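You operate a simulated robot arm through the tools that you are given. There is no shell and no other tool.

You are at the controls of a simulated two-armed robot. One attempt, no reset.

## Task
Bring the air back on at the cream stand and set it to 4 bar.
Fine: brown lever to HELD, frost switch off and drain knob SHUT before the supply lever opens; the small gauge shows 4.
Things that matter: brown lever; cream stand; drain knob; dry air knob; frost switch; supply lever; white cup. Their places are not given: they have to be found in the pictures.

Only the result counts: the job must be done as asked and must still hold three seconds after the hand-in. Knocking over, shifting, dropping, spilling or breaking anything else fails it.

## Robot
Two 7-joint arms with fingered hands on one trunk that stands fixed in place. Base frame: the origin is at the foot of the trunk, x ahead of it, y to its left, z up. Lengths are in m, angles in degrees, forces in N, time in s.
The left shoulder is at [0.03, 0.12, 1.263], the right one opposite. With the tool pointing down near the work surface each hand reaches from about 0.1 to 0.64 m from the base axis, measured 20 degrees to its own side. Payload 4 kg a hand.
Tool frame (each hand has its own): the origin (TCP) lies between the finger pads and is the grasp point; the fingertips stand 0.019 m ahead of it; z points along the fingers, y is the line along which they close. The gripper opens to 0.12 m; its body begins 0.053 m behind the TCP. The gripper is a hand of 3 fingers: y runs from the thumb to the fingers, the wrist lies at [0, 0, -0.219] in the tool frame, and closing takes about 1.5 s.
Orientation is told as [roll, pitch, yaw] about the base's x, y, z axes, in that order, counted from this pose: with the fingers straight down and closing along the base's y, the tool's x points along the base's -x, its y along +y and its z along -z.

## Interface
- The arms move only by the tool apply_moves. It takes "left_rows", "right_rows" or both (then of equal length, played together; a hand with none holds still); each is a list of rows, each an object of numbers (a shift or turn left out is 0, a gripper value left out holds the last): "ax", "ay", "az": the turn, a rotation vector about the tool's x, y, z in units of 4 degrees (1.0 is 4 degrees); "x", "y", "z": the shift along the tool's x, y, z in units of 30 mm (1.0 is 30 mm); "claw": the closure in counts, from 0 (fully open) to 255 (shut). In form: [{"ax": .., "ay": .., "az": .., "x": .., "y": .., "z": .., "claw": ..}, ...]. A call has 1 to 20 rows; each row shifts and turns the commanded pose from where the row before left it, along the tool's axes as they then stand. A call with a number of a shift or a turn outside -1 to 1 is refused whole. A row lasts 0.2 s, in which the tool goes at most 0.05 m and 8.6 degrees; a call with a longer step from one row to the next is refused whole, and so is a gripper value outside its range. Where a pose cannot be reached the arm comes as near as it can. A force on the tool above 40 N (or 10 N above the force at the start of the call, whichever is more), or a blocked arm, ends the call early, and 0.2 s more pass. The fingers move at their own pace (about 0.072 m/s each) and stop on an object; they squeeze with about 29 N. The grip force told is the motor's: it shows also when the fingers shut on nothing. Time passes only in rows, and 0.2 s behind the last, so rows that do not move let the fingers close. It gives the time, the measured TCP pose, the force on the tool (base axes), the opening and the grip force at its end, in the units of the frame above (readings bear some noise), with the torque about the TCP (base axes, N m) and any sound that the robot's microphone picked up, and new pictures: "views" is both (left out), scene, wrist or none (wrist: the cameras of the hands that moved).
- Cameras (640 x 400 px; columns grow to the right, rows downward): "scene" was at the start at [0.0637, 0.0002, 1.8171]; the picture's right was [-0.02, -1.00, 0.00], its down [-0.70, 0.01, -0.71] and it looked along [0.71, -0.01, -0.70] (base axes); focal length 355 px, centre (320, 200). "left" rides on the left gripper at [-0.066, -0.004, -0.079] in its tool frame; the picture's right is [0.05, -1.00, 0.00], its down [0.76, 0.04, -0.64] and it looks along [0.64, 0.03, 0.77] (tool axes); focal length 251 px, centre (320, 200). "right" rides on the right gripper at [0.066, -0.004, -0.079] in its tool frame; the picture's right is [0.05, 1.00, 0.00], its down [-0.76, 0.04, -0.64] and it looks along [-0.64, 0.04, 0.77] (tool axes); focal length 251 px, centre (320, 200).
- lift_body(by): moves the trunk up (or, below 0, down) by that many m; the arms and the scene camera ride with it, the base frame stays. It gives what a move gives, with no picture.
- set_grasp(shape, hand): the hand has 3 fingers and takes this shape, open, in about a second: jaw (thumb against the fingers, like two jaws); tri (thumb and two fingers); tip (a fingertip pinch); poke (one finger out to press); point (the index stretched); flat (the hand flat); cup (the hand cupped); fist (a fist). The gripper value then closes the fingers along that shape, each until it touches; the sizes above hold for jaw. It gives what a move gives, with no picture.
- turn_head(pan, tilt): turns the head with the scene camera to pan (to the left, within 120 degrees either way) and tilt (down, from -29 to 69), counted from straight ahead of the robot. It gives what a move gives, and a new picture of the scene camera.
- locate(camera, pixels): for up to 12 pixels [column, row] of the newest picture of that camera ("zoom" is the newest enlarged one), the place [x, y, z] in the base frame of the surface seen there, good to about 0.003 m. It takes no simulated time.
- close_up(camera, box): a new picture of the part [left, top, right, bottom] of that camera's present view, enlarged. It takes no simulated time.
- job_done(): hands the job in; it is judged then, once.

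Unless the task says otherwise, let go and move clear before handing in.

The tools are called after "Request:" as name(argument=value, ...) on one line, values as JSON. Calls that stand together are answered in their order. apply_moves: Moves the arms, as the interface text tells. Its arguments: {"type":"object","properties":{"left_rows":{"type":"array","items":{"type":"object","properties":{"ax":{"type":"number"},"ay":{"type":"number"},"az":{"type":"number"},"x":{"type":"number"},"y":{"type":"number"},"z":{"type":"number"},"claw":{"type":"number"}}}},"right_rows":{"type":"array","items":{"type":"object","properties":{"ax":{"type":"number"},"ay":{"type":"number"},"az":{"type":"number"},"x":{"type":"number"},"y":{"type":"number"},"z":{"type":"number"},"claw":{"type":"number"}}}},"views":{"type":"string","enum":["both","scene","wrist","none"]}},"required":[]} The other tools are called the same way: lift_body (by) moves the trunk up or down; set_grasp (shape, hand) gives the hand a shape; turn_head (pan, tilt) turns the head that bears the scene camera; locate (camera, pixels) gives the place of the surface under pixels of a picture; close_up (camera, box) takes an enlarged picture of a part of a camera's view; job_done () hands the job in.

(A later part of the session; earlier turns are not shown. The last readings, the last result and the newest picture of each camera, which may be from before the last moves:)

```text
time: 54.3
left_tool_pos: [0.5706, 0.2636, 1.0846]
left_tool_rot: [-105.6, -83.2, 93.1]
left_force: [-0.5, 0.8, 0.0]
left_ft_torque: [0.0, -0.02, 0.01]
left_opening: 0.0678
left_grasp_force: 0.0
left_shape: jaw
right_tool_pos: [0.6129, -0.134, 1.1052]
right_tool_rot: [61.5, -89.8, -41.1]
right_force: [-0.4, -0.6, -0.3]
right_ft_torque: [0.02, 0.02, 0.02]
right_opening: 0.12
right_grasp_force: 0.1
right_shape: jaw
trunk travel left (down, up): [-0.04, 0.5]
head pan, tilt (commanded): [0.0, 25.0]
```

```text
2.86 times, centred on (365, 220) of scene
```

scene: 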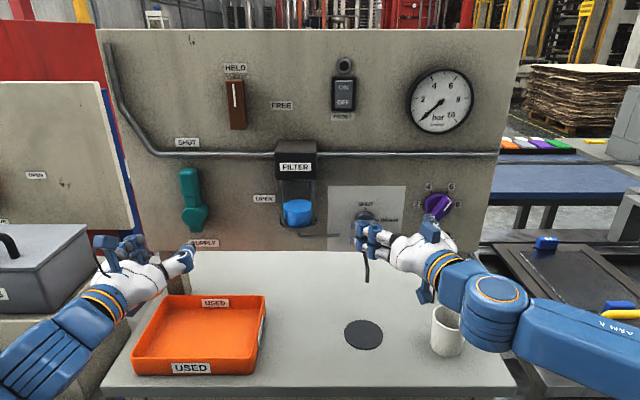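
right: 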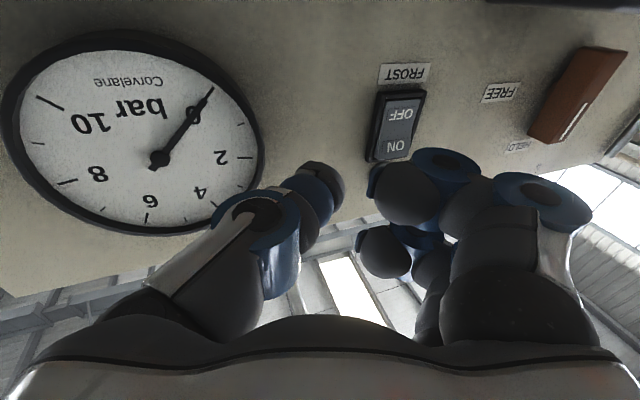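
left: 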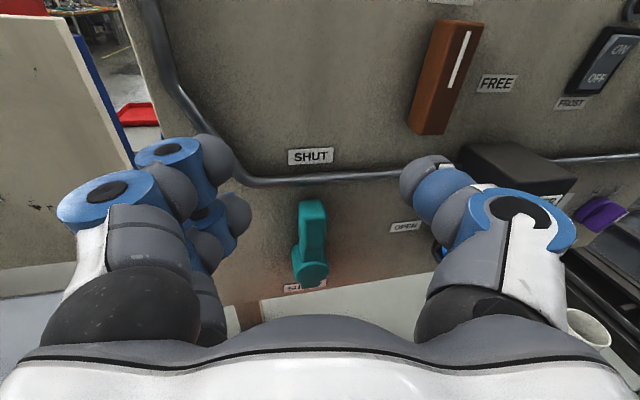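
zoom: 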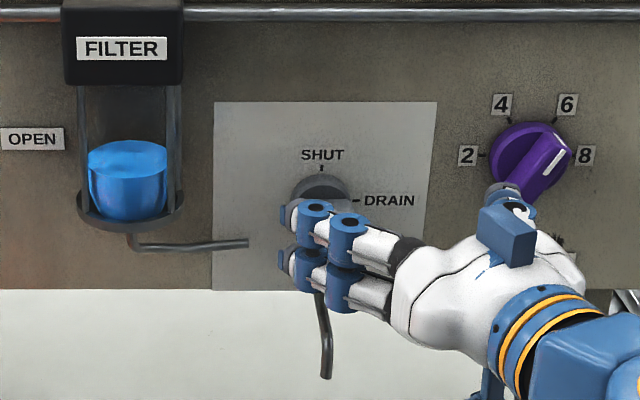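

The right hand is in front of the panel at z≈1.105. I'll back it off, centre it on the drain knob axis (-0.0875, 1.0765) with the jaws half closed, and begin rolling it 90°.

Request:
apply_moves(right_rows=[{"z": -0.34, "y": 0.68, "x": 0.31, "claw": 150}, {"z": -0.34, "y": 0.68, "x": 0.31}, {"z": -0.34, "y": 0.68, "x": 0.31}, {"az": 1}, {"az": 1}, {"az": 1}, {"az": 1}, {"az": 1}, {"az": 1}, {"az": 1}, {"az": 1}, {"az": 1}, {"az": 1}, {"az": 1}], views="both")

```text
time: 57.3
left_tool_pos: [0.5707, 0.263, 1.085]
left_tool_rot: [-105.6, -83.1, 93.2]
left_force: [0.0, 0.2, 0.1]
left_ft_torque: [-0.03, 0.02, -0.03]
left_opening: 0.0678
left_grasp_force: 0.0
left_shape: jaw
right_tool_pos: [0.5641, -0.0861, 1.077]
right_tool_rot: [89.9, -45.8, -69.6]
right_force: [-0.6, -0.4, -0.8]
right_ft_torque: [0.01, -0.01, 0.0]
right_opening: 0.0502
right_grasp_force: 0.1
right_shape: jaw
trunk travel left (down, up): [-0.04, 0.5]
head pan, tilt (commanded): [0.0, 25.0]
```

scene: 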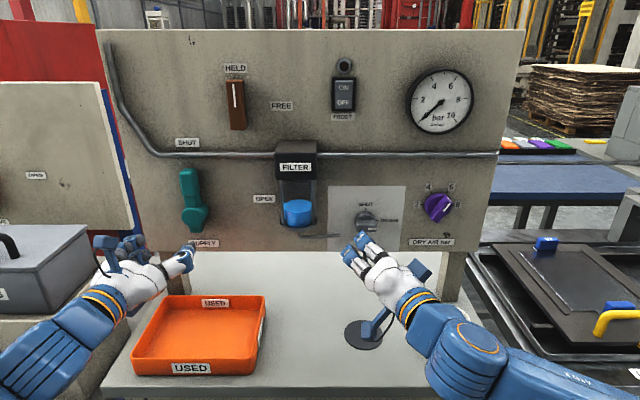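
right: 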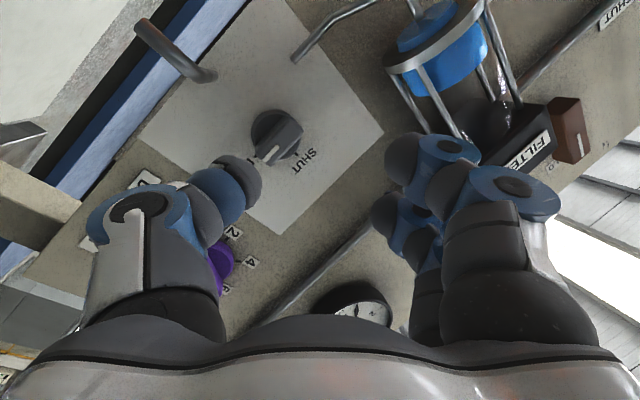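

The roll is at 44° with no reach complaint. I'll continue to 90° and then take out some of the yaw.

Request:
apply_moves(right_rows=[{"az": 1}, {"az": 1}, {"az": 1}, {"az": 1}, {"az": 1}, {"az": 1}, {"az": 1}, {"az": 1}, {"az": 1}, {"az": 1}, {"az": 1}, {"az": 0.5}, {"ay": -1}, {"ay": -1}], views="both")

```text
time: 60.3
left_tool_pos: [0.5696, 0.2631, 1.0856]
left_tool_rot: [-105.6, -83.2, 93.1]
left_force: [-0.2, 0.2, 0.5]
left_ft_torque: [-0.03, -0.02, 0.01]
left_opening: 0.0676
left_grasp_force: 0.0
left_shape: jaw
right_tool_pos: [0.5634, -0.0868, 1.0763]
right_tool_rot: [89.9, 0.3, -77.7]
right_force: [0.7, -0.4, -0.1]
right_ft_torque: [-0.01, 0.02, 0.01]
right_opening: 0.05
right_grasp_force: 0.1
right_shape: jaw
trunk travel left (down, up): [-0.04, 0.5]
head pan, tilt (commanded): [0.0, 25.0]
```

scene: 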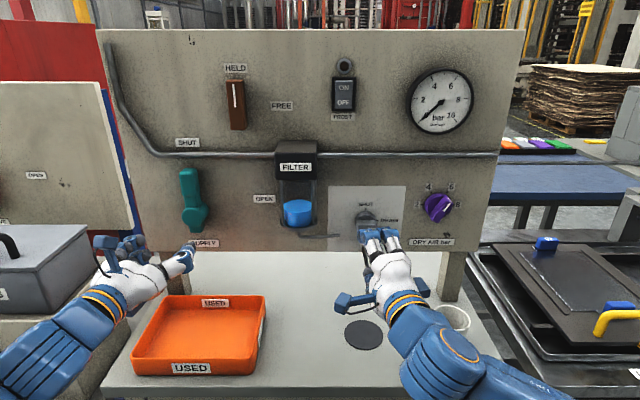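
right: 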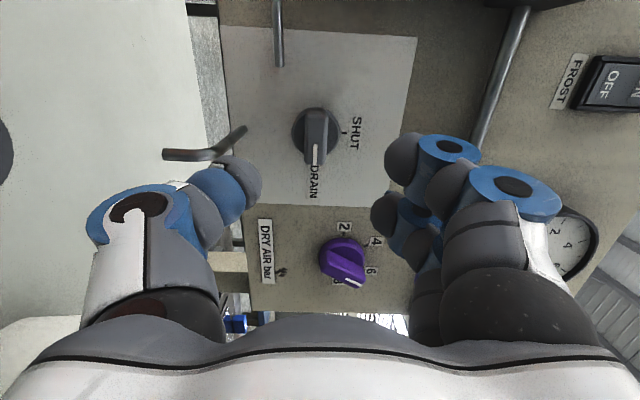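

The jaws are now vertical with 12° of yaw left. I'll measure the drain knob bar, the hose and the filter lever from the wrist camera.

Request:
close_up(camera="right", box=[150, 40, 410, 210])

Request:
locate(camera="right", pixels=[[316, 112], [316, 140], [316, 162], [307, 140], [325, 140], [330, 112], [300, 118], [240, 130], [225, 150], [180, 155], [280, 62], [278, 20]])

```text
2.35 times, centred on (280, 125) of right
```

zoom: 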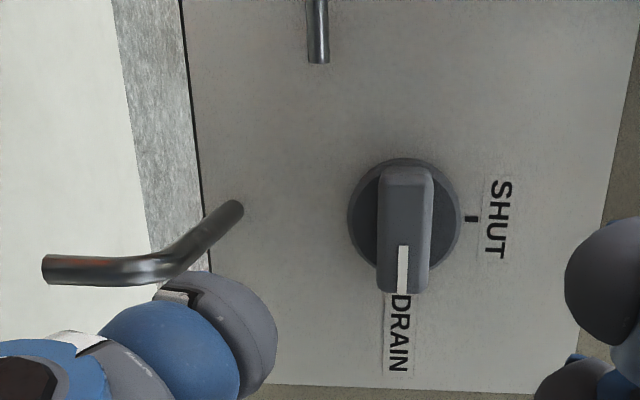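

```text
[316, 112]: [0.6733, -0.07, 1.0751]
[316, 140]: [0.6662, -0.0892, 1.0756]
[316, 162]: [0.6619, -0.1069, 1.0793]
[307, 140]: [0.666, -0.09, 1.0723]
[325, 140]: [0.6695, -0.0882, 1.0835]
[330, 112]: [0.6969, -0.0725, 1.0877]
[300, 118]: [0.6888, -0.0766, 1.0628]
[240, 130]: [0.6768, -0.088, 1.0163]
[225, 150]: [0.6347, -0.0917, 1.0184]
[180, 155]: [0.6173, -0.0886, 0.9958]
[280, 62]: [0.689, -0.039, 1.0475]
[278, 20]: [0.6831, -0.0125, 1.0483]
```

Request:
locate(camera="right", pixels=[[255, 180], [240, 165], [245, 195], [215, 175], [220, 200], [200, 190], [180, 195], [140, 210], [110, 210], [100, 230], [110, 280], [200, 225]])

Request:
close_up(camera="scene", box=[320, 200, 440, 290])

```text
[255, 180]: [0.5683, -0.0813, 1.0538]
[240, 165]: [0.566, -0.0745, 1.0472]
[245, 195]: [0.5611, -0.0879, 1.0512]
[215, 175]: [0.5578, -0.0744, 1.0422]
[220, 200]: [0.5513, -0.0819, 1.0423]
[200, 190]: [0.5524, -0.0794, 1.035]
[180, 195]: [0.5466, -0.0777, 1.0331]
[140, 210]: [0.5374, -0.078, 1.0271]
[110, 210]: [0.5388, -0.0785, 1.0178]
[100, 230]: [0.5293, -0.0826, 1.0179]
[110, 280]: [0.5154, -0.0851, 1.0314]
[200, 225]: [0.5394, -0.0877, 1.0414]
```

```text
4.44 times, centred on (380, 245) of scene
```

zoom: 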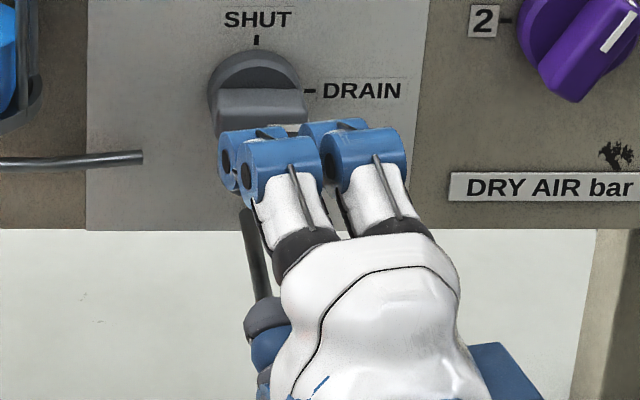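

The drain hose runs from the panel at z≈1.017 forward to x≈0.62, directly below the knob, so a thumb underneath would hit it. I'll use the poke thumb to push the bar's right end up from below instead, with the hand rolled about 35° and yawed so the curled fingers stay clear.

Request:
apply_moves(right_rows=[{"z": -0.5, "az": -1}, {"az": -1}, {"az": -1}, {"az": -1}, {"az": -1}, {"az": -1}, {"az": -1}, {"az": -1}, {"az": -1}, {"az": -1}, {"az": -1}, {"az": -1}, {"az": -1}, {"az": -0.75}], views="none")

Request:
set_grasp(shape="poke", hand="right")

Request:
apply_moves(right_rows=[{}, {}], views="both")

```text
time: 63.3
left_tool_pos: [0.5699, 0.2646, 1.0859]
left_tool_rot: [-105.8, -83.2, 93.1]
left_force: [-0.7, 0.2, 0.0]
left_ft_torque: [0.02, -0.01, 0.0]
left_opening: 0.0678
left_grasp_force: 0.0
left_shape: jaw
right_tool_pos: [0.5481, -0.0896, 1.0769]
right_tool_rot: [89.8, -54.9, -77.6]
right_force: [0.3, 0.4, -0.4]
right_ft_torque: [0.04, 0.0, 0.0]
right_opening: 0.0498
right_grasp_force: 0.1
right_shape: jaw
trunk travel left (down, up): [-0.04, 0.5]
head pan, tilt (commanded): [0.0, 25.0]
```

```text
time: 64.2
left_tool_pos: [0.5695, 0.2637, 1.0863]
left_tool_rot: [-105.6, -83.2, 93.1]
left_force: [0.9, 0.4, 0.6]
left_ft_torque: [-0.02, 0.03, 0.01]
left_opening: 0.0679
left_grasp_force: 0.1
left_shape: jaw
right_tool_pos: [0.5493, -0.0894, 1.0769]
right_tool_rot: [89.7, -55.0, -77.5]
right_force: [1.0, 0.2, 0.9]
right_ft_torque: [0.0, 0.01, -0.01]
right_opening: 0.0
right_grasp_force: 0.0
right_shape: poke
trunk travel left (down, up): [-0.04, 0.5]
head pan, tilt (commanded): [0.0, 25.0]
```

```text
time: 64.8
left_tool_pos: [0.5694, 0.2632, 1.0853]
left_tool_rot: [-105.6, -83.3, 93.1]
left_force: [-0.6, 0.2, -0.2]
left_ft_torque: [0.01, 0.02, 0.01]
left_opening: 0.0677
left_grasp_force: 0.0
left_shape: jaw
right_tool_pos: [0.5486, -0.089, 1.077]
right_tool_rot: [89.8, -54.9, -77.5]
right_force: [-0.5, 0.3, -0.2]
right_ft_torque: [0.0, 0.02, 0.0]
right_opening: 0.0002
right_grasp_force: 0.0
right_shape: poke
trunk travel left (down, up): [-0.04, 0.5]
head pan, tilt (commanded): [0.0, 25.0]
```

scene: 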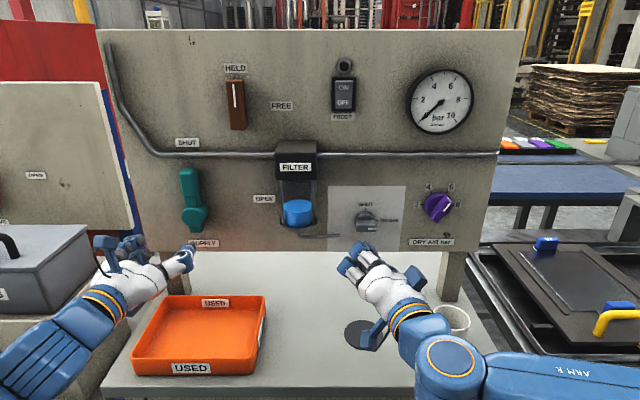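
right: 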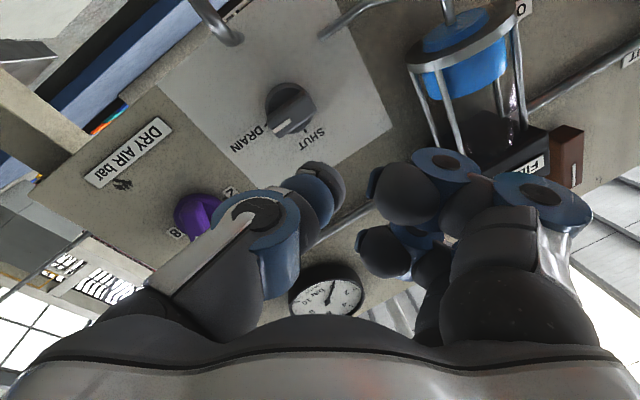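

Request:
locate(camera="right", pixels=[[235, 38], [222, 28], [210, 14], [200, 4], [350, 12], [325, 33], [290, 110], [275, 125], [305, 95]])

Request:
close_up(camera="scene", box=[310, 190, 430, 360])

```text
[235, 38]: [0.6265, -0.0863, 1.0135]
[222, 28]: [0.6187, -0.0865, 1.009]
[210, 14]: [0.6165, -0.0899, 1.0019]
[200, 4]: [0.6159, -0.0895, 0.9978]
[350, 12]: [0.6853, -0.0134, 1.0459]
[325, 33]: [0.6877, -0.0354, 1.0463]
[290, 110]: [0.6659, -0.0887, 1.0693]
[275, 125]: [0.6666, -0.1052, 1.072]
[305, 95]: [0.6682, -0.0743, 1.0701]
```

```text
2.35 times, centred on (370, 275) of scene
```

zoom: 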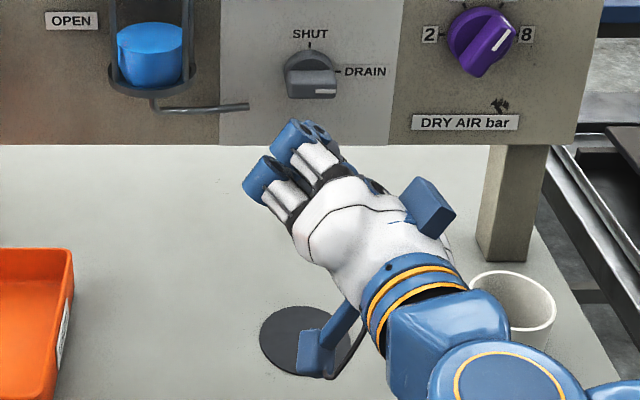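

The hose bends down at x≈0.616, y≈-0.088. To keep the wrist camera and lower finger clear, I'll use about 15° roll and 25° yaw, and put the thumb tip below and right of the bar's right end, still in front of it.

Request:
apply_moves(right_rows=[{"az": -1, "ay": 0.264, "ax": -0.566}, {"az": -1, "ay": 0.264, "ax": -0.566}, {"az": -1, "ay": 0.264, "ax": -0.566}, {"az": -1, "ay": 0.264, "ax": -0.566}, {"az": -1, "ay": 0.264, "ax": -0.566}, {"y": -0.74, "x": 0.147}, {"y": -0.74, "x": 0.147}, {"y": -0.74, "x": 0.147}, {"z": 0.6}, {"z": 0.6}, {}], views="both")

Request:
close_up(camera="scene", box=[310, 190, 470, 320])

```text
time: 67.2
left_tool_pos: [0.5702, 0.2637, 1.0867]
left_tool_rot: [-105.7, -83.1, 93.1]
left_force: [-0.4, -0.1, 1.6]
left_ft_torque: [0.03, 0.02, 0.01]
left_opening: 0.0675
left_grasp_force: 0.1
left_shape: jaw
right_tool_pos: [0.6072, -0.1311, 1.0465]
right_tool_rot: [89.5, -74.9, -64.8]
right_force: [0.0, -1.0, 0.1]
right_ft_torque: [0.03, 0.03, 0.0]
right_opening: 0.0
right_grasp_force: 0.0
right_shape: poke
trunk travel left (down, up): [-0.04, 0.5]
head pan, tilt (commanded): [0.0, 25.0]
```

scene: 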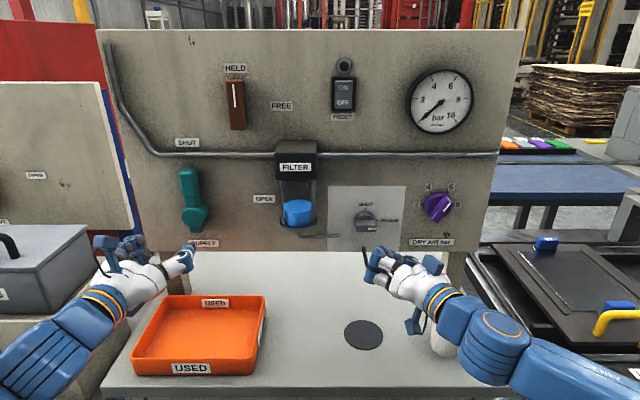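
right: 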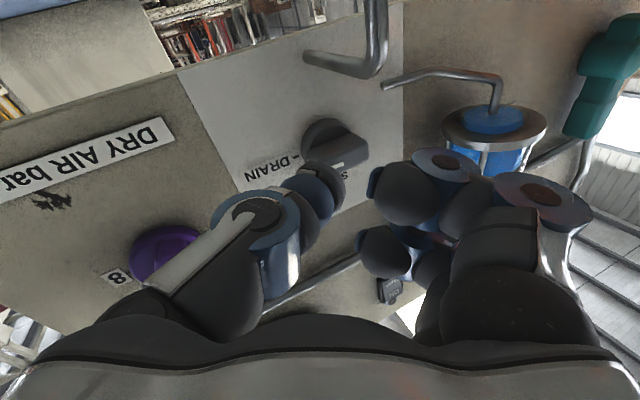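

```text
3.08 times, centred on (390, 255) of scene
```

zoom: 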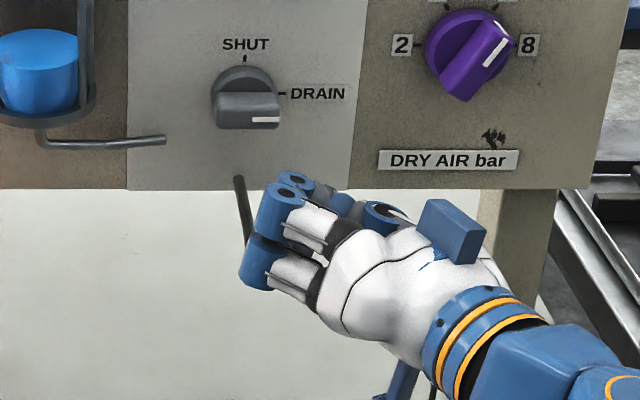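

Request:
locate(camera="zoom", pixels=[[262, 210], [255, 262], [283, 190], [290, 178], [242, 200], [244, 235], [238, 182], [380, 215], [340, 200]])

Request:
locate(camera="right", pixels=[[325, 165], [335, 180], [342, 190], [320, 195], [385, 190], [405, 160], [375, 250], [440, 155], [510, 190], [375, 60], [345, 155], [310, 58]])

```text
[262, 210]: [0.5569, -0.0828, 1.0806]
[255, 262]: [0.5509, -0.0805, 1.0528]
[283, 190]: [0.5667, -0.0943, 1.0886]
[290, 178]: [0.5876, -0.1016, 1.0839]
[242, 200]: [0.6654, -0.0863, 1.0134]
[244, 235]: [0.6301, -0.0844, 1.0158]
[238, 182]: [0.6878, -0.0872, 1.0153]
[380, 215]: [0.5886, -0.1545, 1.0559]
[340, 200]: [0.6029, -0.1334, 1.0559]
```

```text
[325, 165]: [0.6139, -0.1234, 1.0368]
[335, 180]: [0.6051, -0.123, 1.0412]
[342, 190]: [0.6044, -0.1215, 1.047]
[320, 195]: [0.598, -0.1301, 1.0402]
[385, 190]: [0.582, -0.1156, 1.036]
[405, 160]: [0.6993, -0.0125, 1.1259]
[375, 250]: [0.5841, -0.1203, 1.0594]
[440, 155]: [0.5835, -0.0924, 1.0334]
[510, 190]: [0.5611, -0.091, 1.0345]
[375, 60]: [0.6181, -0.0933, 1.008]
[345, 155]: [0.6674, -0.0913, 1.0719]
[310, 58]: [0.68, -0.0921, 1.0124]
```

The thumb tip is at about (0.62, -0.124, 1.047), and the finger knuckles clear the hose by about 12 mm. I'll advance so the tip sits just below the bar's right end.

Request:
apply_moves(right_rows=[{"z": 0.52, "y": -0.062, "x": -0.047}, {"z": 0.52, "y": -0.062, "x": -0.047}, {"z": 0.52, "y": -0.062, "x": -0.047}, {"z": 0.4, "y": -0.062, "x": -0.047}, {}], views="both")

Request:
close_up(camera="scene", box=[330, 190, 430, 270])

Request:
close_up(camera="right", box=[230, 0, 480, 250])

```text
time: 68.4
left_tool_pos: [0.5692, 0.2628, 1.0871]
left_tool_rot: [-105.6, -83.2, 93.1]
left_force: [-0.4, -0.3, 0.2]
left_ft_torque: [0.0, 0.02, -0.02]
left_opening: 0.068
left_grasp_force: 0.1
left_shape: jaw
right_tool_pos: [0.663, -0.1139, 1.0509]
right_tool_rot: [89.5, -75.0, -64.9]
right_force: [0.6, -0.2, 0.9]
right_ft_torque: [0.02, 0.01, 0.02]
right_opening: 0.0001
right_grasp_force: 0.1
right_shape: poke
trunk travel left (down, up): [-0.04, 0.5]
head pan, tilt (commanded): [0.0, 25.0]
```

scene: 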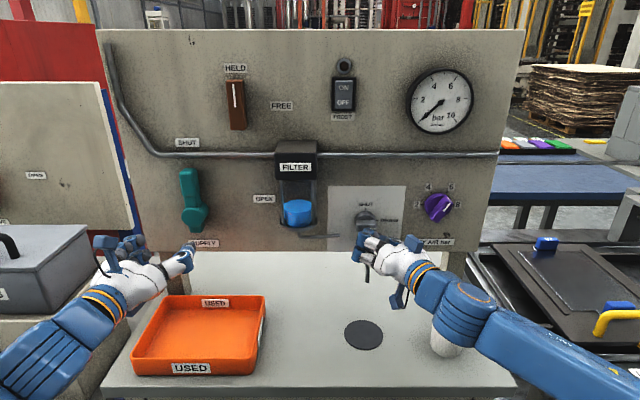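
right: 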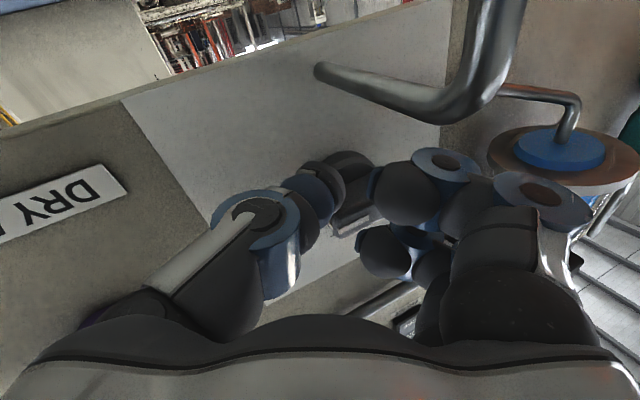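

```text
5.00 times, centred on (380, 230) of scene
```

zoom: 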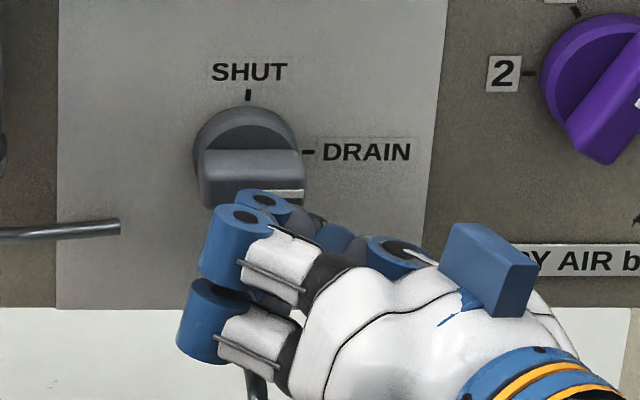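

```text
1.60 times, centred on (355, 125) of right
```

zoom: 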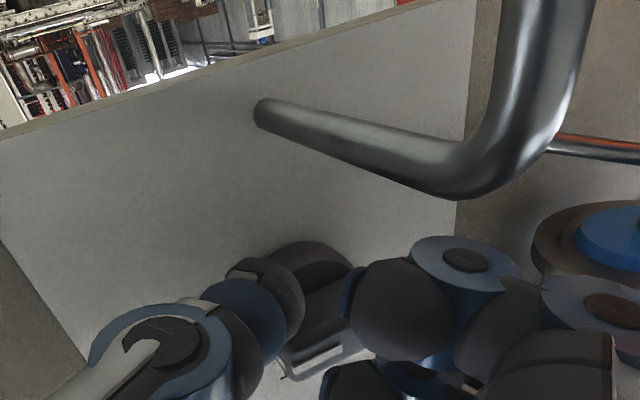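

The thumb tip is below the bar's right end with no contact yet. I'll push upward along an arc around the knob axis, taking the first half now.

Request:
apply_moves(right_rows=[{"y": 0.117, "x": -0.262, "z": 0.02}, {"y": -0.077, "x": -0.19, "z": -0.058}, {"y": -0.03, "x": -0.208, "z": -0.038}, {"y": 0.021, "x": -0.208, "z": -0.016}, {}], views="both")

Request:
close_up(camera="scene", box=[330, 190, 430, 270])

```text
time: 69.6
left_tool_pos: [0.5704, 0.2634, 1.0853]
left_tool_rot: [-105.6, -83.2, 93.1]
left_force: [0.6, 0.3, 0.1]
left_ft_torque: [0.01, 0.02, 0.01]
left_opening: 0.0675
left_grasp_force: 0.2
left_shape: jaw
right_tool_pos: [0.6635, -0.1203, 1.0756]
right_tool_rot: [89.6, -74.9, -64.9]
right_force: [-0.5, -0.9, -0.9]
right_ft_torque: [0.0, -0.01, 0.02]
right_opening: 0.0001
right_grasp_force: 0.1
right_shape: poke
trunk travel left (down, up): [-0.04, 0.5]
head pan, tilt (commanded): [0.0, 25.0]
```

scene: 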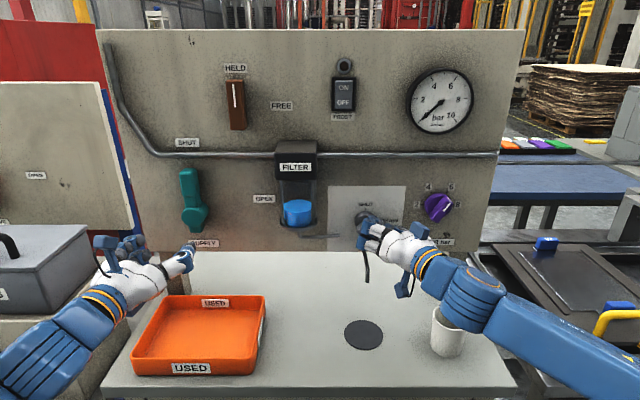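
right: 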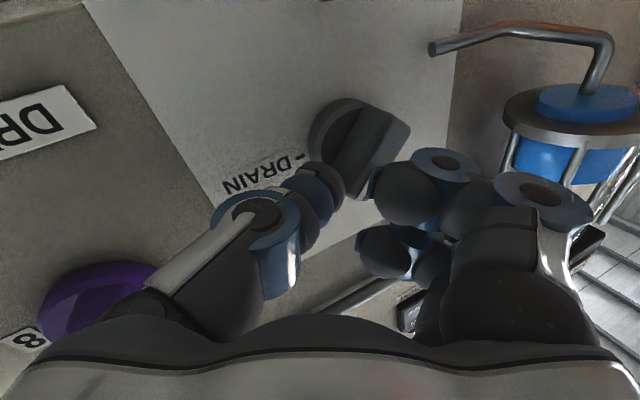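

```text
5.00 times, centred on (380, 230) of scene
```

zoom: 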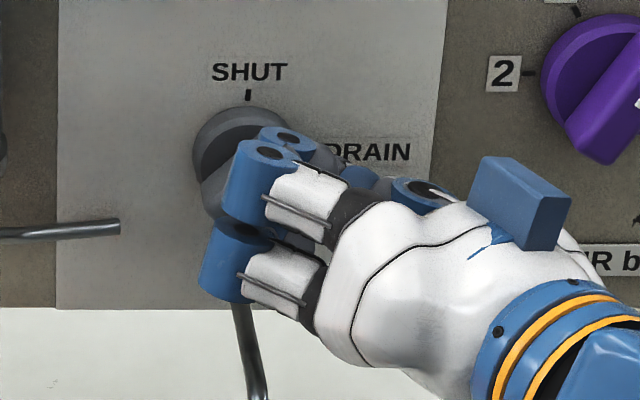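

The knob is turning: its bar now slants in both views, with hardly any force. I'll continue the second half of the arc.

Request:
apply_moves(right_rows=[{"y": 0.073, "x": -0.2, "z": 0.008}, {"y": 0.113, "x": -0.177, "z": 0.03}, {"y": 0.152, "x": -0.138, "z": 0.052}, {"y": 0.097, "x": -0.009, "z": 0.042}, {}], views="both")

Request:
close_up(camera="scene", box=[330, 190, 430, 270])

Request:
close_up(camera="right", box=[230, 30, 480, 230])

```text
time: 70.8
left_tool_pos: [0.5701, 0.2636, 1.0861]
left_tool_rot: [-105.7, -83.2, 93.1]
left_force: [0.1, 0.0, -0.3]
left_ft_torque: [0.01, 0.01, -0.02]
left_opening: 0.068
left_grasp_force: 0.1
left_shape: jaw
right_tool_pos: [0.6633, -0.1128, 1.0946]
right_tool_rot: [89.6, -74.9, -64.9]
right_force: [0.1, -0.3, 0.0]
right_ft_torque: [0.02, -0.01, 0.03]
right_opening: 0.0
right_grasp_force: 0.1
right_shape: poke
trunk travel left (down, up): [-0.04, 0.5]
head pan, tilt (commanded): [0.0, 25.0]
```

scene: 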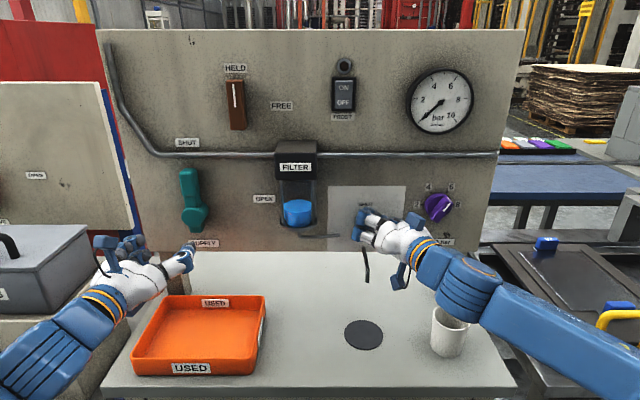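
right: 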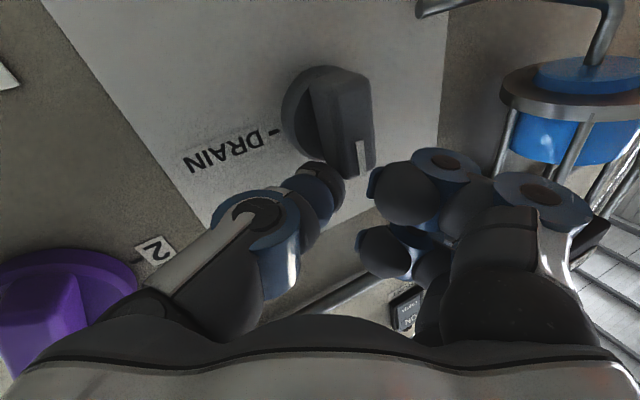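

```text
5.00 times, centred on (380, 230) of scene
```

zoom: 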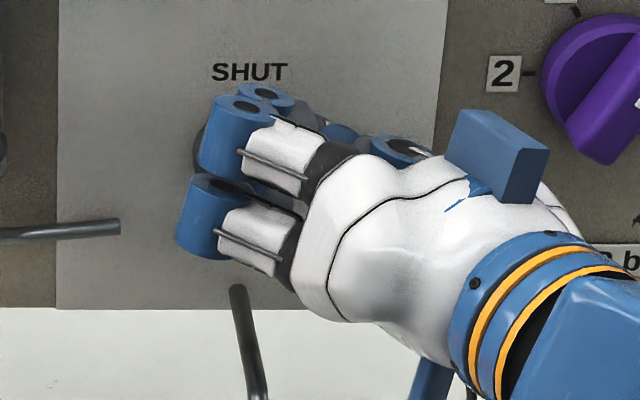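

```text
2.00 times, centred on (355, 130) of right
```

zoom: 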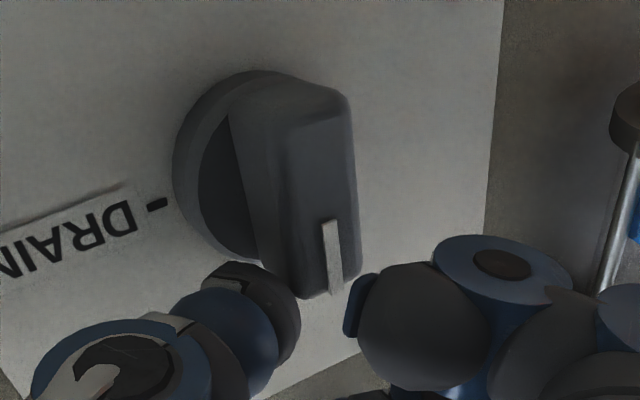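

The knob's bar is nearly vertical with its marker toward SHUT. I'll measure its angle.

Request:
locate(camera="zoom", pixels=[[330, 228], [337, 285], [320, 120], [330, 180], [290, 130], [300, 280], [350, 110], [357, 250], [345, 270], [318, 95]])

```text
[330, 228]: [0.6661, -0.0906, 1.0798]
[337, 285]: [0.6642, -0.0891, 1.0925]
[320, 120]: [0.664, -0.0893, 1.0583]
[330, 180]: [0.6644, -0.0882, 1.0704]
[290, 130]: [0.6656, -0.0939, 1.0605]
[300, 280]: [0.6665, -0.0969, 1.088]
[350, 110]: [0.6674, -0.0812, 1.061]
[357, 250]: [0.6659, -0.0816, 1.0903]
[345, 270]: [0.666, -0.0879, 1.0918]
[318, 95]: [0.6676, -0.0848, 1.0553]
```

The bar's edges are within about 2° of vertical. I'll nudge slightly more left to confirm it's home, then withdraw.

Request:
apply_moves(right_rows=[{"y": 0.073, "x": 0.02, "z": 0.035}, {}], views="none")

Request:
close_up(camera="right", box=[230, 30, 480, 230])

Request:
locate(camera="zoom", pixels=[[330, 228], [337, 285], [320, 120], [330, 180], [350, 110], [357, 250], [345, 270]])

```text
time: 71.4
left_tool_pos: [0.5692, 0.2634, 1.086]
left_tool_rot: [-105.7, -83.2, 93.1]
left_force: [-0.4, 0.0, 1.3]
left_ft_torque: [0.03, 0.01, -0.01]
left_opening: 0.0676
left_grasp_force: 0.1
left_shape: jaw
right_tool_pos: [0.663, -0.111, 1.0947]
right_tool_rot: [89.6, -74.9, -65.0]
right_force: [-1.0, -4.6, 0.1]
right_ft_torque: [-0.01, -0.01, -0.01]
right_opening: 0.0001
right_grasp_force: 0.0
right_shape: poke
trunk travel left (down, up): [-0.04, 0.5]
head pan, tilt (commanded): [0.0, 25.0]
```

```text
2.00 times, centred on (355, 130) of right
```

zoom: 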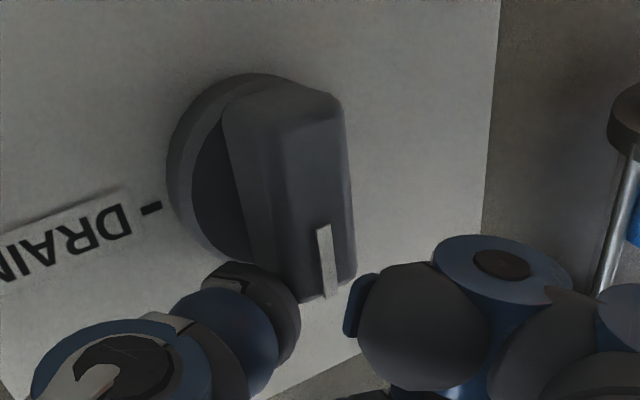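

```text
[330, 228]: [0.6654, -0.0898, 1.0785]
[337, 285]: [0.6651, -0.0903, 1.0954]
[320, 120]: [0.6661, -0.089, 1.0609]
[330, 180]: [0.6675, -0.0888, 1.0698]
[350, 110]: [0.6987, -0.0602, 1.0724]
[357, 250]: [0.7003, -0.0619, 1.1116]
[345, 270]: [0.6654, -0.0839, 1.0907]
```

Contact force is now 4.6 N against the stop and the marker is vertical, so the drain is SHUT. I'll withdraw to the right and back and re-check it.

Request:
apply_moves(right_rows=[{"y": -0.3, "x": -0.08, "z": -0.14}, {"y": -0.3, "x": -0.08, "z": -0.14}, {"z": -0.6, "y": 0.2, "x": 0.05}, {"z": -0.6, "y": 0.2, "x": 0.05}, {"z": -0.6, "y": 0.0, "x": 0.0}, {"y": -0.8, "z": -0.2}, {"y": -0.8, "z": -0.2}, {"y": -0.8, "z": -0.2}], views="both")

Request:
set_grasp(shape="jaw", hand="right")

Request:
close_up(camera="scene", box=[320, 170, 480, 270])

```text
time: 73.2
left_tool_pos: [0.5703, 0.2623, 1.0865]
left_tool_rot: [-105.7, -83.3, 93.0]
left_force: [-0.1, 0.5, 0.9]
left_ft_torque: [0.01, -0.01, 0.0]
left_opening: 0.0677
left_grasp_force: 0.0
left_shape: jaw
right_tool_pos: [0.6209, -0.2094, 1.0752]
right_tool_rot: [89.7, -74.8, -65.0]
right_force: [-0.6, 0.1, -0.2]
right_ft_torque: [-0.01, 0.0, 0.01]
right_opening: 0.0
right_grasp_force: 0.1
right_shape: poke
trunk travel left (down, up): [-0.04, 0.5]
head pan, tilt (commanded): [0.0, 25.0]
```

scene: 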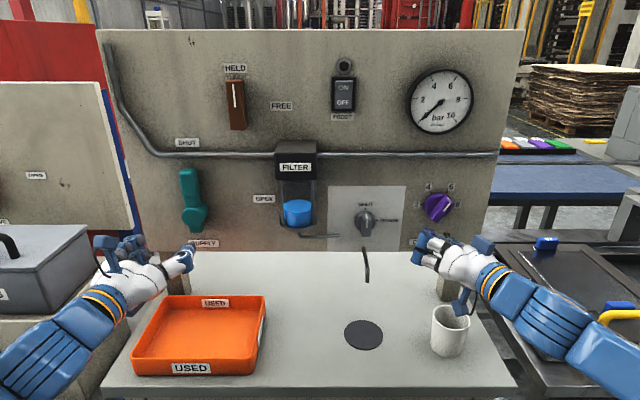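
right: 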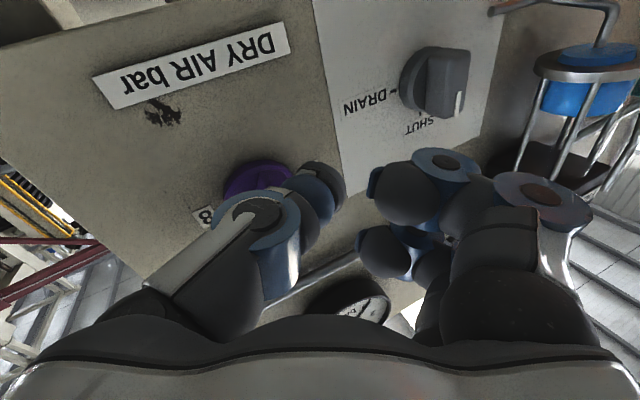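

```text
time: 74.1
left_tool_pos: [0.5713, 0.263, 1.0861]
left_tool_rot: [-105.6, -83.2, 93.2]
left_force: [0.1, -0.6, 0.3]
left_ft_torque: [0.0, 0.0, 0.0]
left_opening: 0.068
left_grasp_force: 0.1
left_shape: jaw
right_tool_pos: [0.6227, -0.2098, 1.0744]
right_tool_rot: [89.4, -74.9, -64.8]
right_force: [-0.2, -0.4, -0.1]
right_ft_torque: [0.01, -0.03, 0.03]
right_opening: 0.12
right_grasp_force: 0.1
right_shape: jaw
trunk travel left (down, up): [-0.04, 0.5]
head pan, tilt (commanded): [0.0, 25.0]
```

```text
4.00 times, centred on (400, 220) of scene
```

zoom: 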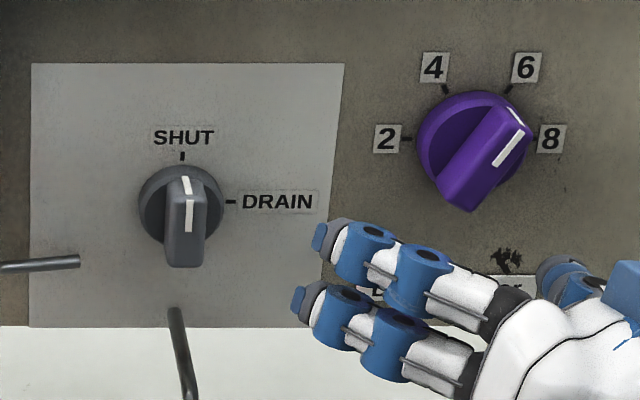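

The drain knob is upright at SHUT. Next is the dry air knob: I'll back off, centre on its axis (-0.228, 1.11), take out most of the yaw, and roll to match its bar.

Request:
apply_moves(right_rows=[{"z": -0.62, "y": 0.12, "x": -0.59, "claw": 100}, {"z": -0.62, "y": 0.12, "x": -0.59}, {"ay": -0.26, "ax": 0.966}, {"ay": -0.26, "ax": 0.966}, {"ay": -0.26, "ax": 0.966}, {"ay": -0.26, "ax": 0.966}, {"ay": -0.26, "ax": 0.966}, {"az": 1}, {"az": 1}, {"az": 1}, {"az": 1}, {"az": 1}, {"az": 1}, {"az": 1}, {"az": 1}, {"az": 1}, {"az": 1}, {"az": 1}, {}], views="both")

Request:
close_up(camera="right", box=[150, 0, 470, 230])

```text
time: 78.1
left_tool_pos: [0.5705, 0.264, 1.087]
left_tool_rot: [-105.7, -83.2, 93.1]
left_force: [0.1, -0.6, 0.5]
left_ft_torque: [0.0, -0.02, -0.01]
left_opening: 0.0679
left_grasp_force: 0.0
left_shape: jaw
right_tool_pos: [0.5897, -0.2292, 1.1105]
right_tool_rot: [89.9, -30.8, -85.1]
right_force: [-0.7, 0.0, 0.6]
right_ft_torque: [-0.02, -0.01, -0.01]
right_opening: 0.0736
right_grasp_force: 0.0
right_shape: jaw
trunk travel left (down, up): [-0.04, 0.5]
head pan, tilt (commanded): [0.0, 25.0]
```

scene: 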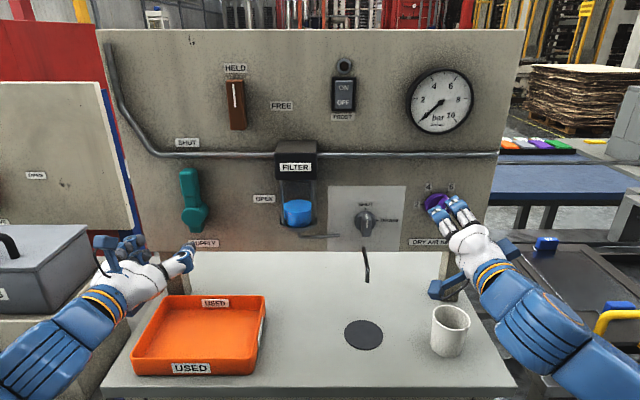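
right: 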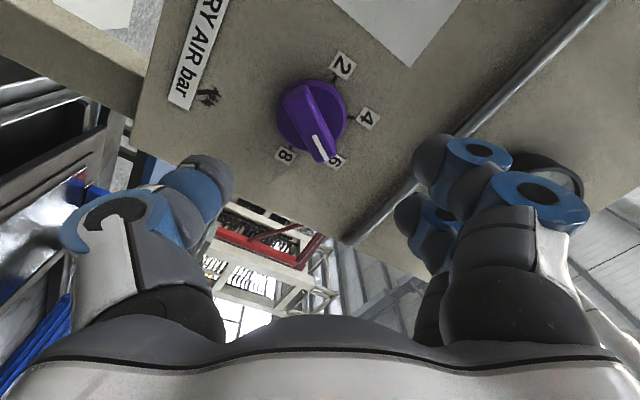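

```text
1.74 times, centred on (310, 115) of right
```

zoom: 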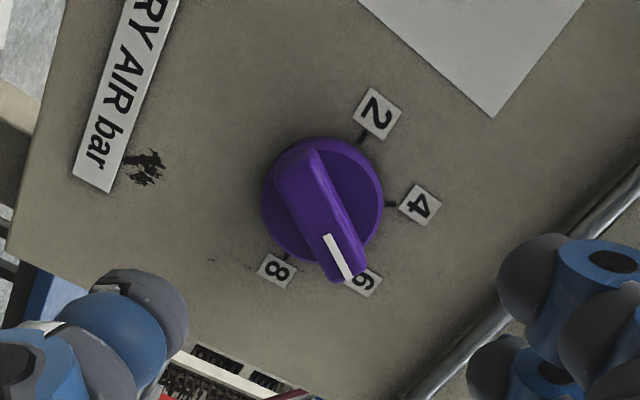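

Request:
locate(camera="zoom", pixels=[[328, 240], [347, 275], [305, 190], [295, 170], [278, 180], [315, 155], [330, 275], [358, 260], [322, 200], [376, 112], [420, 205], [277, 271]])

```text
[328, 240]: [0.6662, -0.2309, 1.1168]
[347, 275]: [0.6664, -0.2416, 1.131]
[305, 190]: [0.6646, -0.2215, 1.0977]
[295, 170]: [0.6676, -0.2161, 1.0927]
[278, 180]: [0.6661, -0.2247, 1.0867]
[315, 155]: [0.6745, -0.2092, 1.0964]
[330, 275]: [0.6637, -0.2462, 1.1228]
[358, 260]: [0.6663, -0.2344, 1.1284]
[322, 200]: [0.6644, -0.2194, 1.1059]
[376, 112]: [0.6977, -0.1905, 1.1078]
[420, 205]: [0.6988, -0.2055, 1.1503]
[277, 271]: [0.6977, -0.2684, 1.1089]
```

The bar actually points at about 55°, essentially at the 6 mark, so it needs about 64° counter-clockwise to reach 4. I'll align the roll to the bar (−24°) and slide in around it.

Request:
apply_moves(right_rows=[{"az": -1}, {"az": -1}, {"az": -1}, {"az": -1}, {"az": -1}, {"az": -1}, {"z": 0.6, "y": -0.044, "x": -0.031}, {"z": 0.6, "y": -0.044, "x": -0.031}, {"z": 0.6, "y": -0.044, "x": -0.031}, {"z": 0.6, "y": -0.044, "x": -0.031}, {}], views="both")

```text
time: 80.5
left_tool_pos: [0.5697, 0.2633, 1.0852]
left_tool_rot: [-105.7, -83.2, 93.1]
left_force: [0.0, 0.2, 0.0]
left_ft_torque: [0.01, 0.03, -0.01]
left_opening: 0.0678
left_grasp_force: 0.0
left_shape: jaw
right_tool_pos: [0.6624, -0.2297, 1.1115]
right_tool_rot: [89.7, -54.9, -85.3]
right_force: [-0.7, -0.1, 0.1]
right_ft_torque: [0.01, -0.01, 0.03]
right_opening: 0.0736
right_grasp_force: 0.0
right_shape: jaw
trunk travel left (down, up): [-0.04, 0.5]
head pan, tilt (commanded): [0.0, 25.0]
```

scene: 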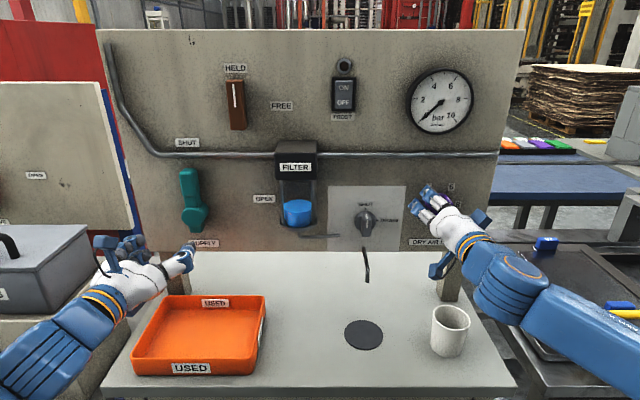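
right: 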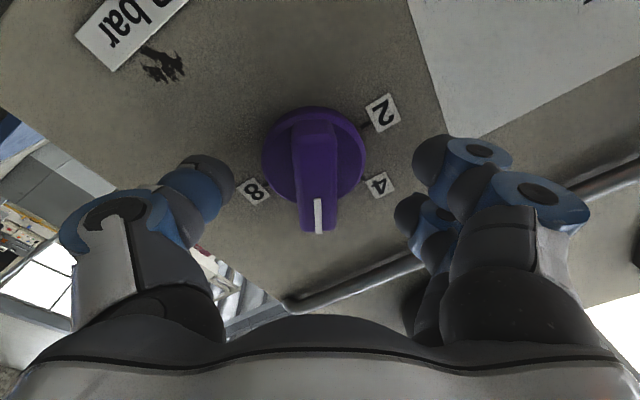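

The bar is now vertical in the wrist view (marker at 318,215) and centred between the jaws. I'll close on it.

Request:
apply_moves(right_rows=[{"claw": 255}, {"claw": 255}, {"claw": 255}, {"claw": 255}, {"claw": 255}, {"claw": 255}], views="wrist")

```text
time: 81.9
left_tool_pos: [0.5704, 0.2626, 1.0857]
left_tool_rot: [-105.5, -83.2, 92.9]
left_force: [-0.9, -0.5, 0.3]
left_ft_torque: [0.02, -0.01, -0.01]
left_opening: 0.0679
left_grasp_force: 0.0
left_shape: jaw
right_tool_pos: [0.6632, -0.2304, 1.1114]
right_tool_rot: [89.6, -54.9, -85.2]
right_force: [3.7, -0.5, 1.2]
right_ft_torque: [-0.05, 0.01, 0.01]
right_opening: 0.0132
right_grasp_force: 28.7
right_shape: jaw
trunk travel left (down, up): [-0.04, 0.5]
head pan, tilt (commanded): [0.0, 25.0]
```

right: 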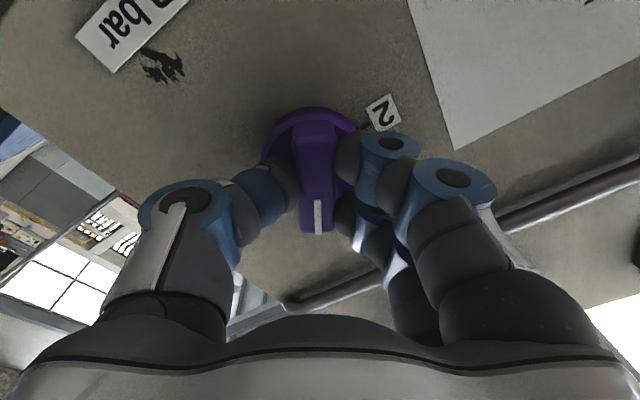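

The knob is gripped at 28.7 N. I'll turn it counter-clockwise half way and check.

Request:
apply_moves(right_rows=[{"az": -1}, {"az": -1}, {"az": -1}, {"az": -1}, {"az": -1}, {"az": -1}, {"az": -1}, {"az": -1}], views="wrist")

```text
time: 83.7
left_tool_pos: [0.5714, 0.2634, 1.0852]
left_tool_rot: [-105.3, -83.3, 92.7]
left_force: [0.4, 0.8, 0.1]
left_ft_torque: [0.0, 0.01, 0.02]
left_opening: 0.0677
left_grasp_force: 0.1
left_shape: jaw
right_tool_pos: [0.6627, -0.2285, 1.1101]
right_tool_rot: [86.7, -86.9, -82.0]
right_force: [4.3, 1.5, -2.4]
right_ft_torque: [-0.01, 0.15, -0.03]
right_opening: 0.0128
right_grasp_force: 28.9
right_shape: jaw
trunk travel left (down, up): [-0.04, 0.5]
head pan, tilt (commanded): [0.0, 25.0]
```

right: 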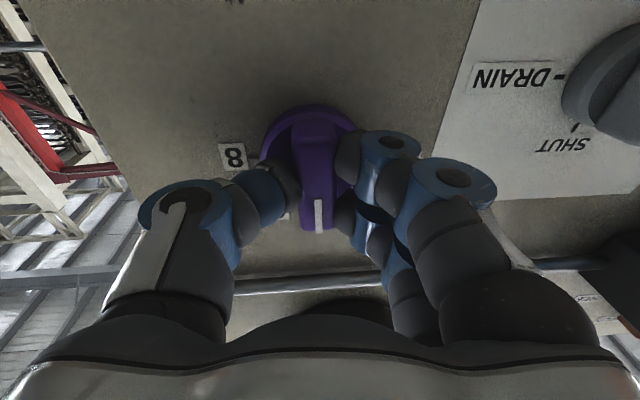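

The knob follows the hand and its bar is now near vertical. I'll turn the remaining 32°.

Request:
apply_moves(right_rows=[{"az": -1}, {"az": -1}, {"az": -1}, {"az": -1}, {"az": -1}, {"az": -1}, {"az": -1}, {"az": -1}], views="both")

Request:
close_up(camera="scene", box=[390, 150, 510, 260])

Request:
close_up(camera="right", box=[200, 60, 440, 260])

```text
time: 85.5
left_tool_pos: [0.5712, 0.2634, 1.0842]
left_tool_rot: [-105.4, -83.1, 92.7]
left_force: [-0.5, 0.2, 0.1]
left_ft_torque: [0.0, 0.01, 0.02]
left_opening: 0.0678
left_grasp_force: 0.0
left_shape: jaw
right_tool_pos: [0.6625, -0.23, 1.1097]
right_tool_rot: [-89.5, -61.0, 94.4]
right_force: [2.9, 1.2, -4.4]
right_ft_torque: [0.04, 0.26, -0.09]
right_opening: 0.0132
right_grasp_force: 29.0
right_shape: jaw
trunk travel left (down, up): [-0.04, 0.5]
head pan, tilt (commanded): [0.0, 25.0]
```

scene: 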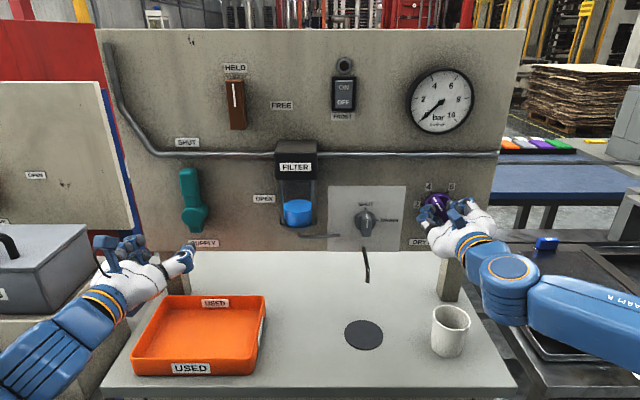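
right: 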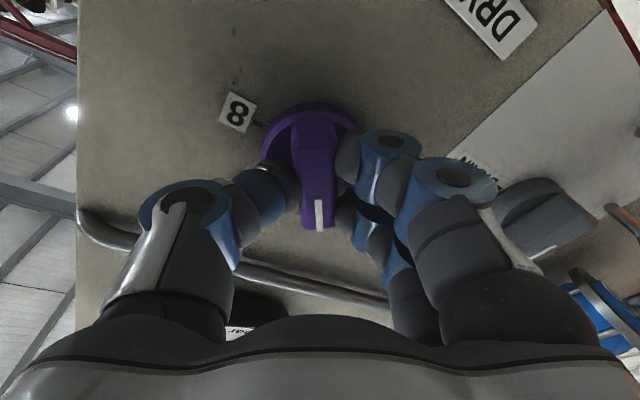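

```text
3.64 times, centred on (450, 205) of scene
```

zoom: 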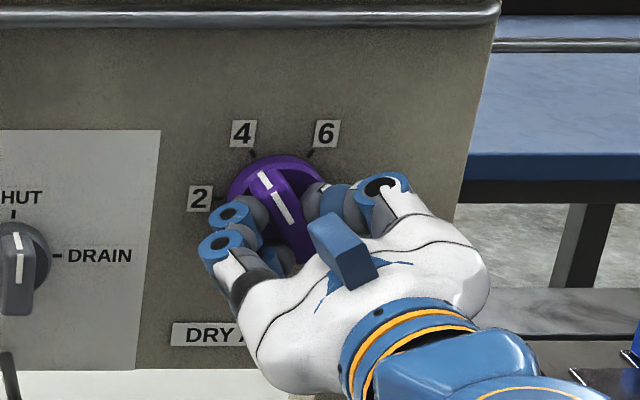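

```text
2.00 times, centred on (320, 160) of right
```

zoom: 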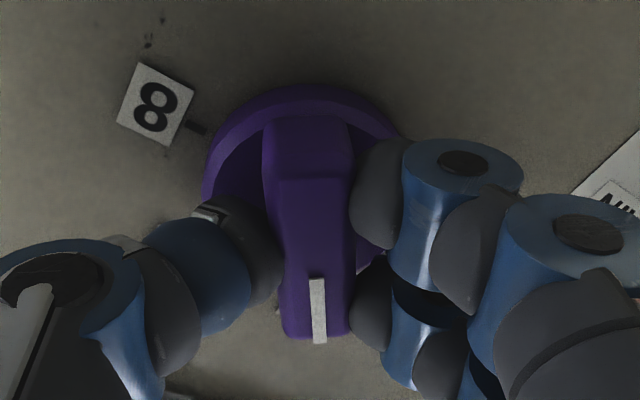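

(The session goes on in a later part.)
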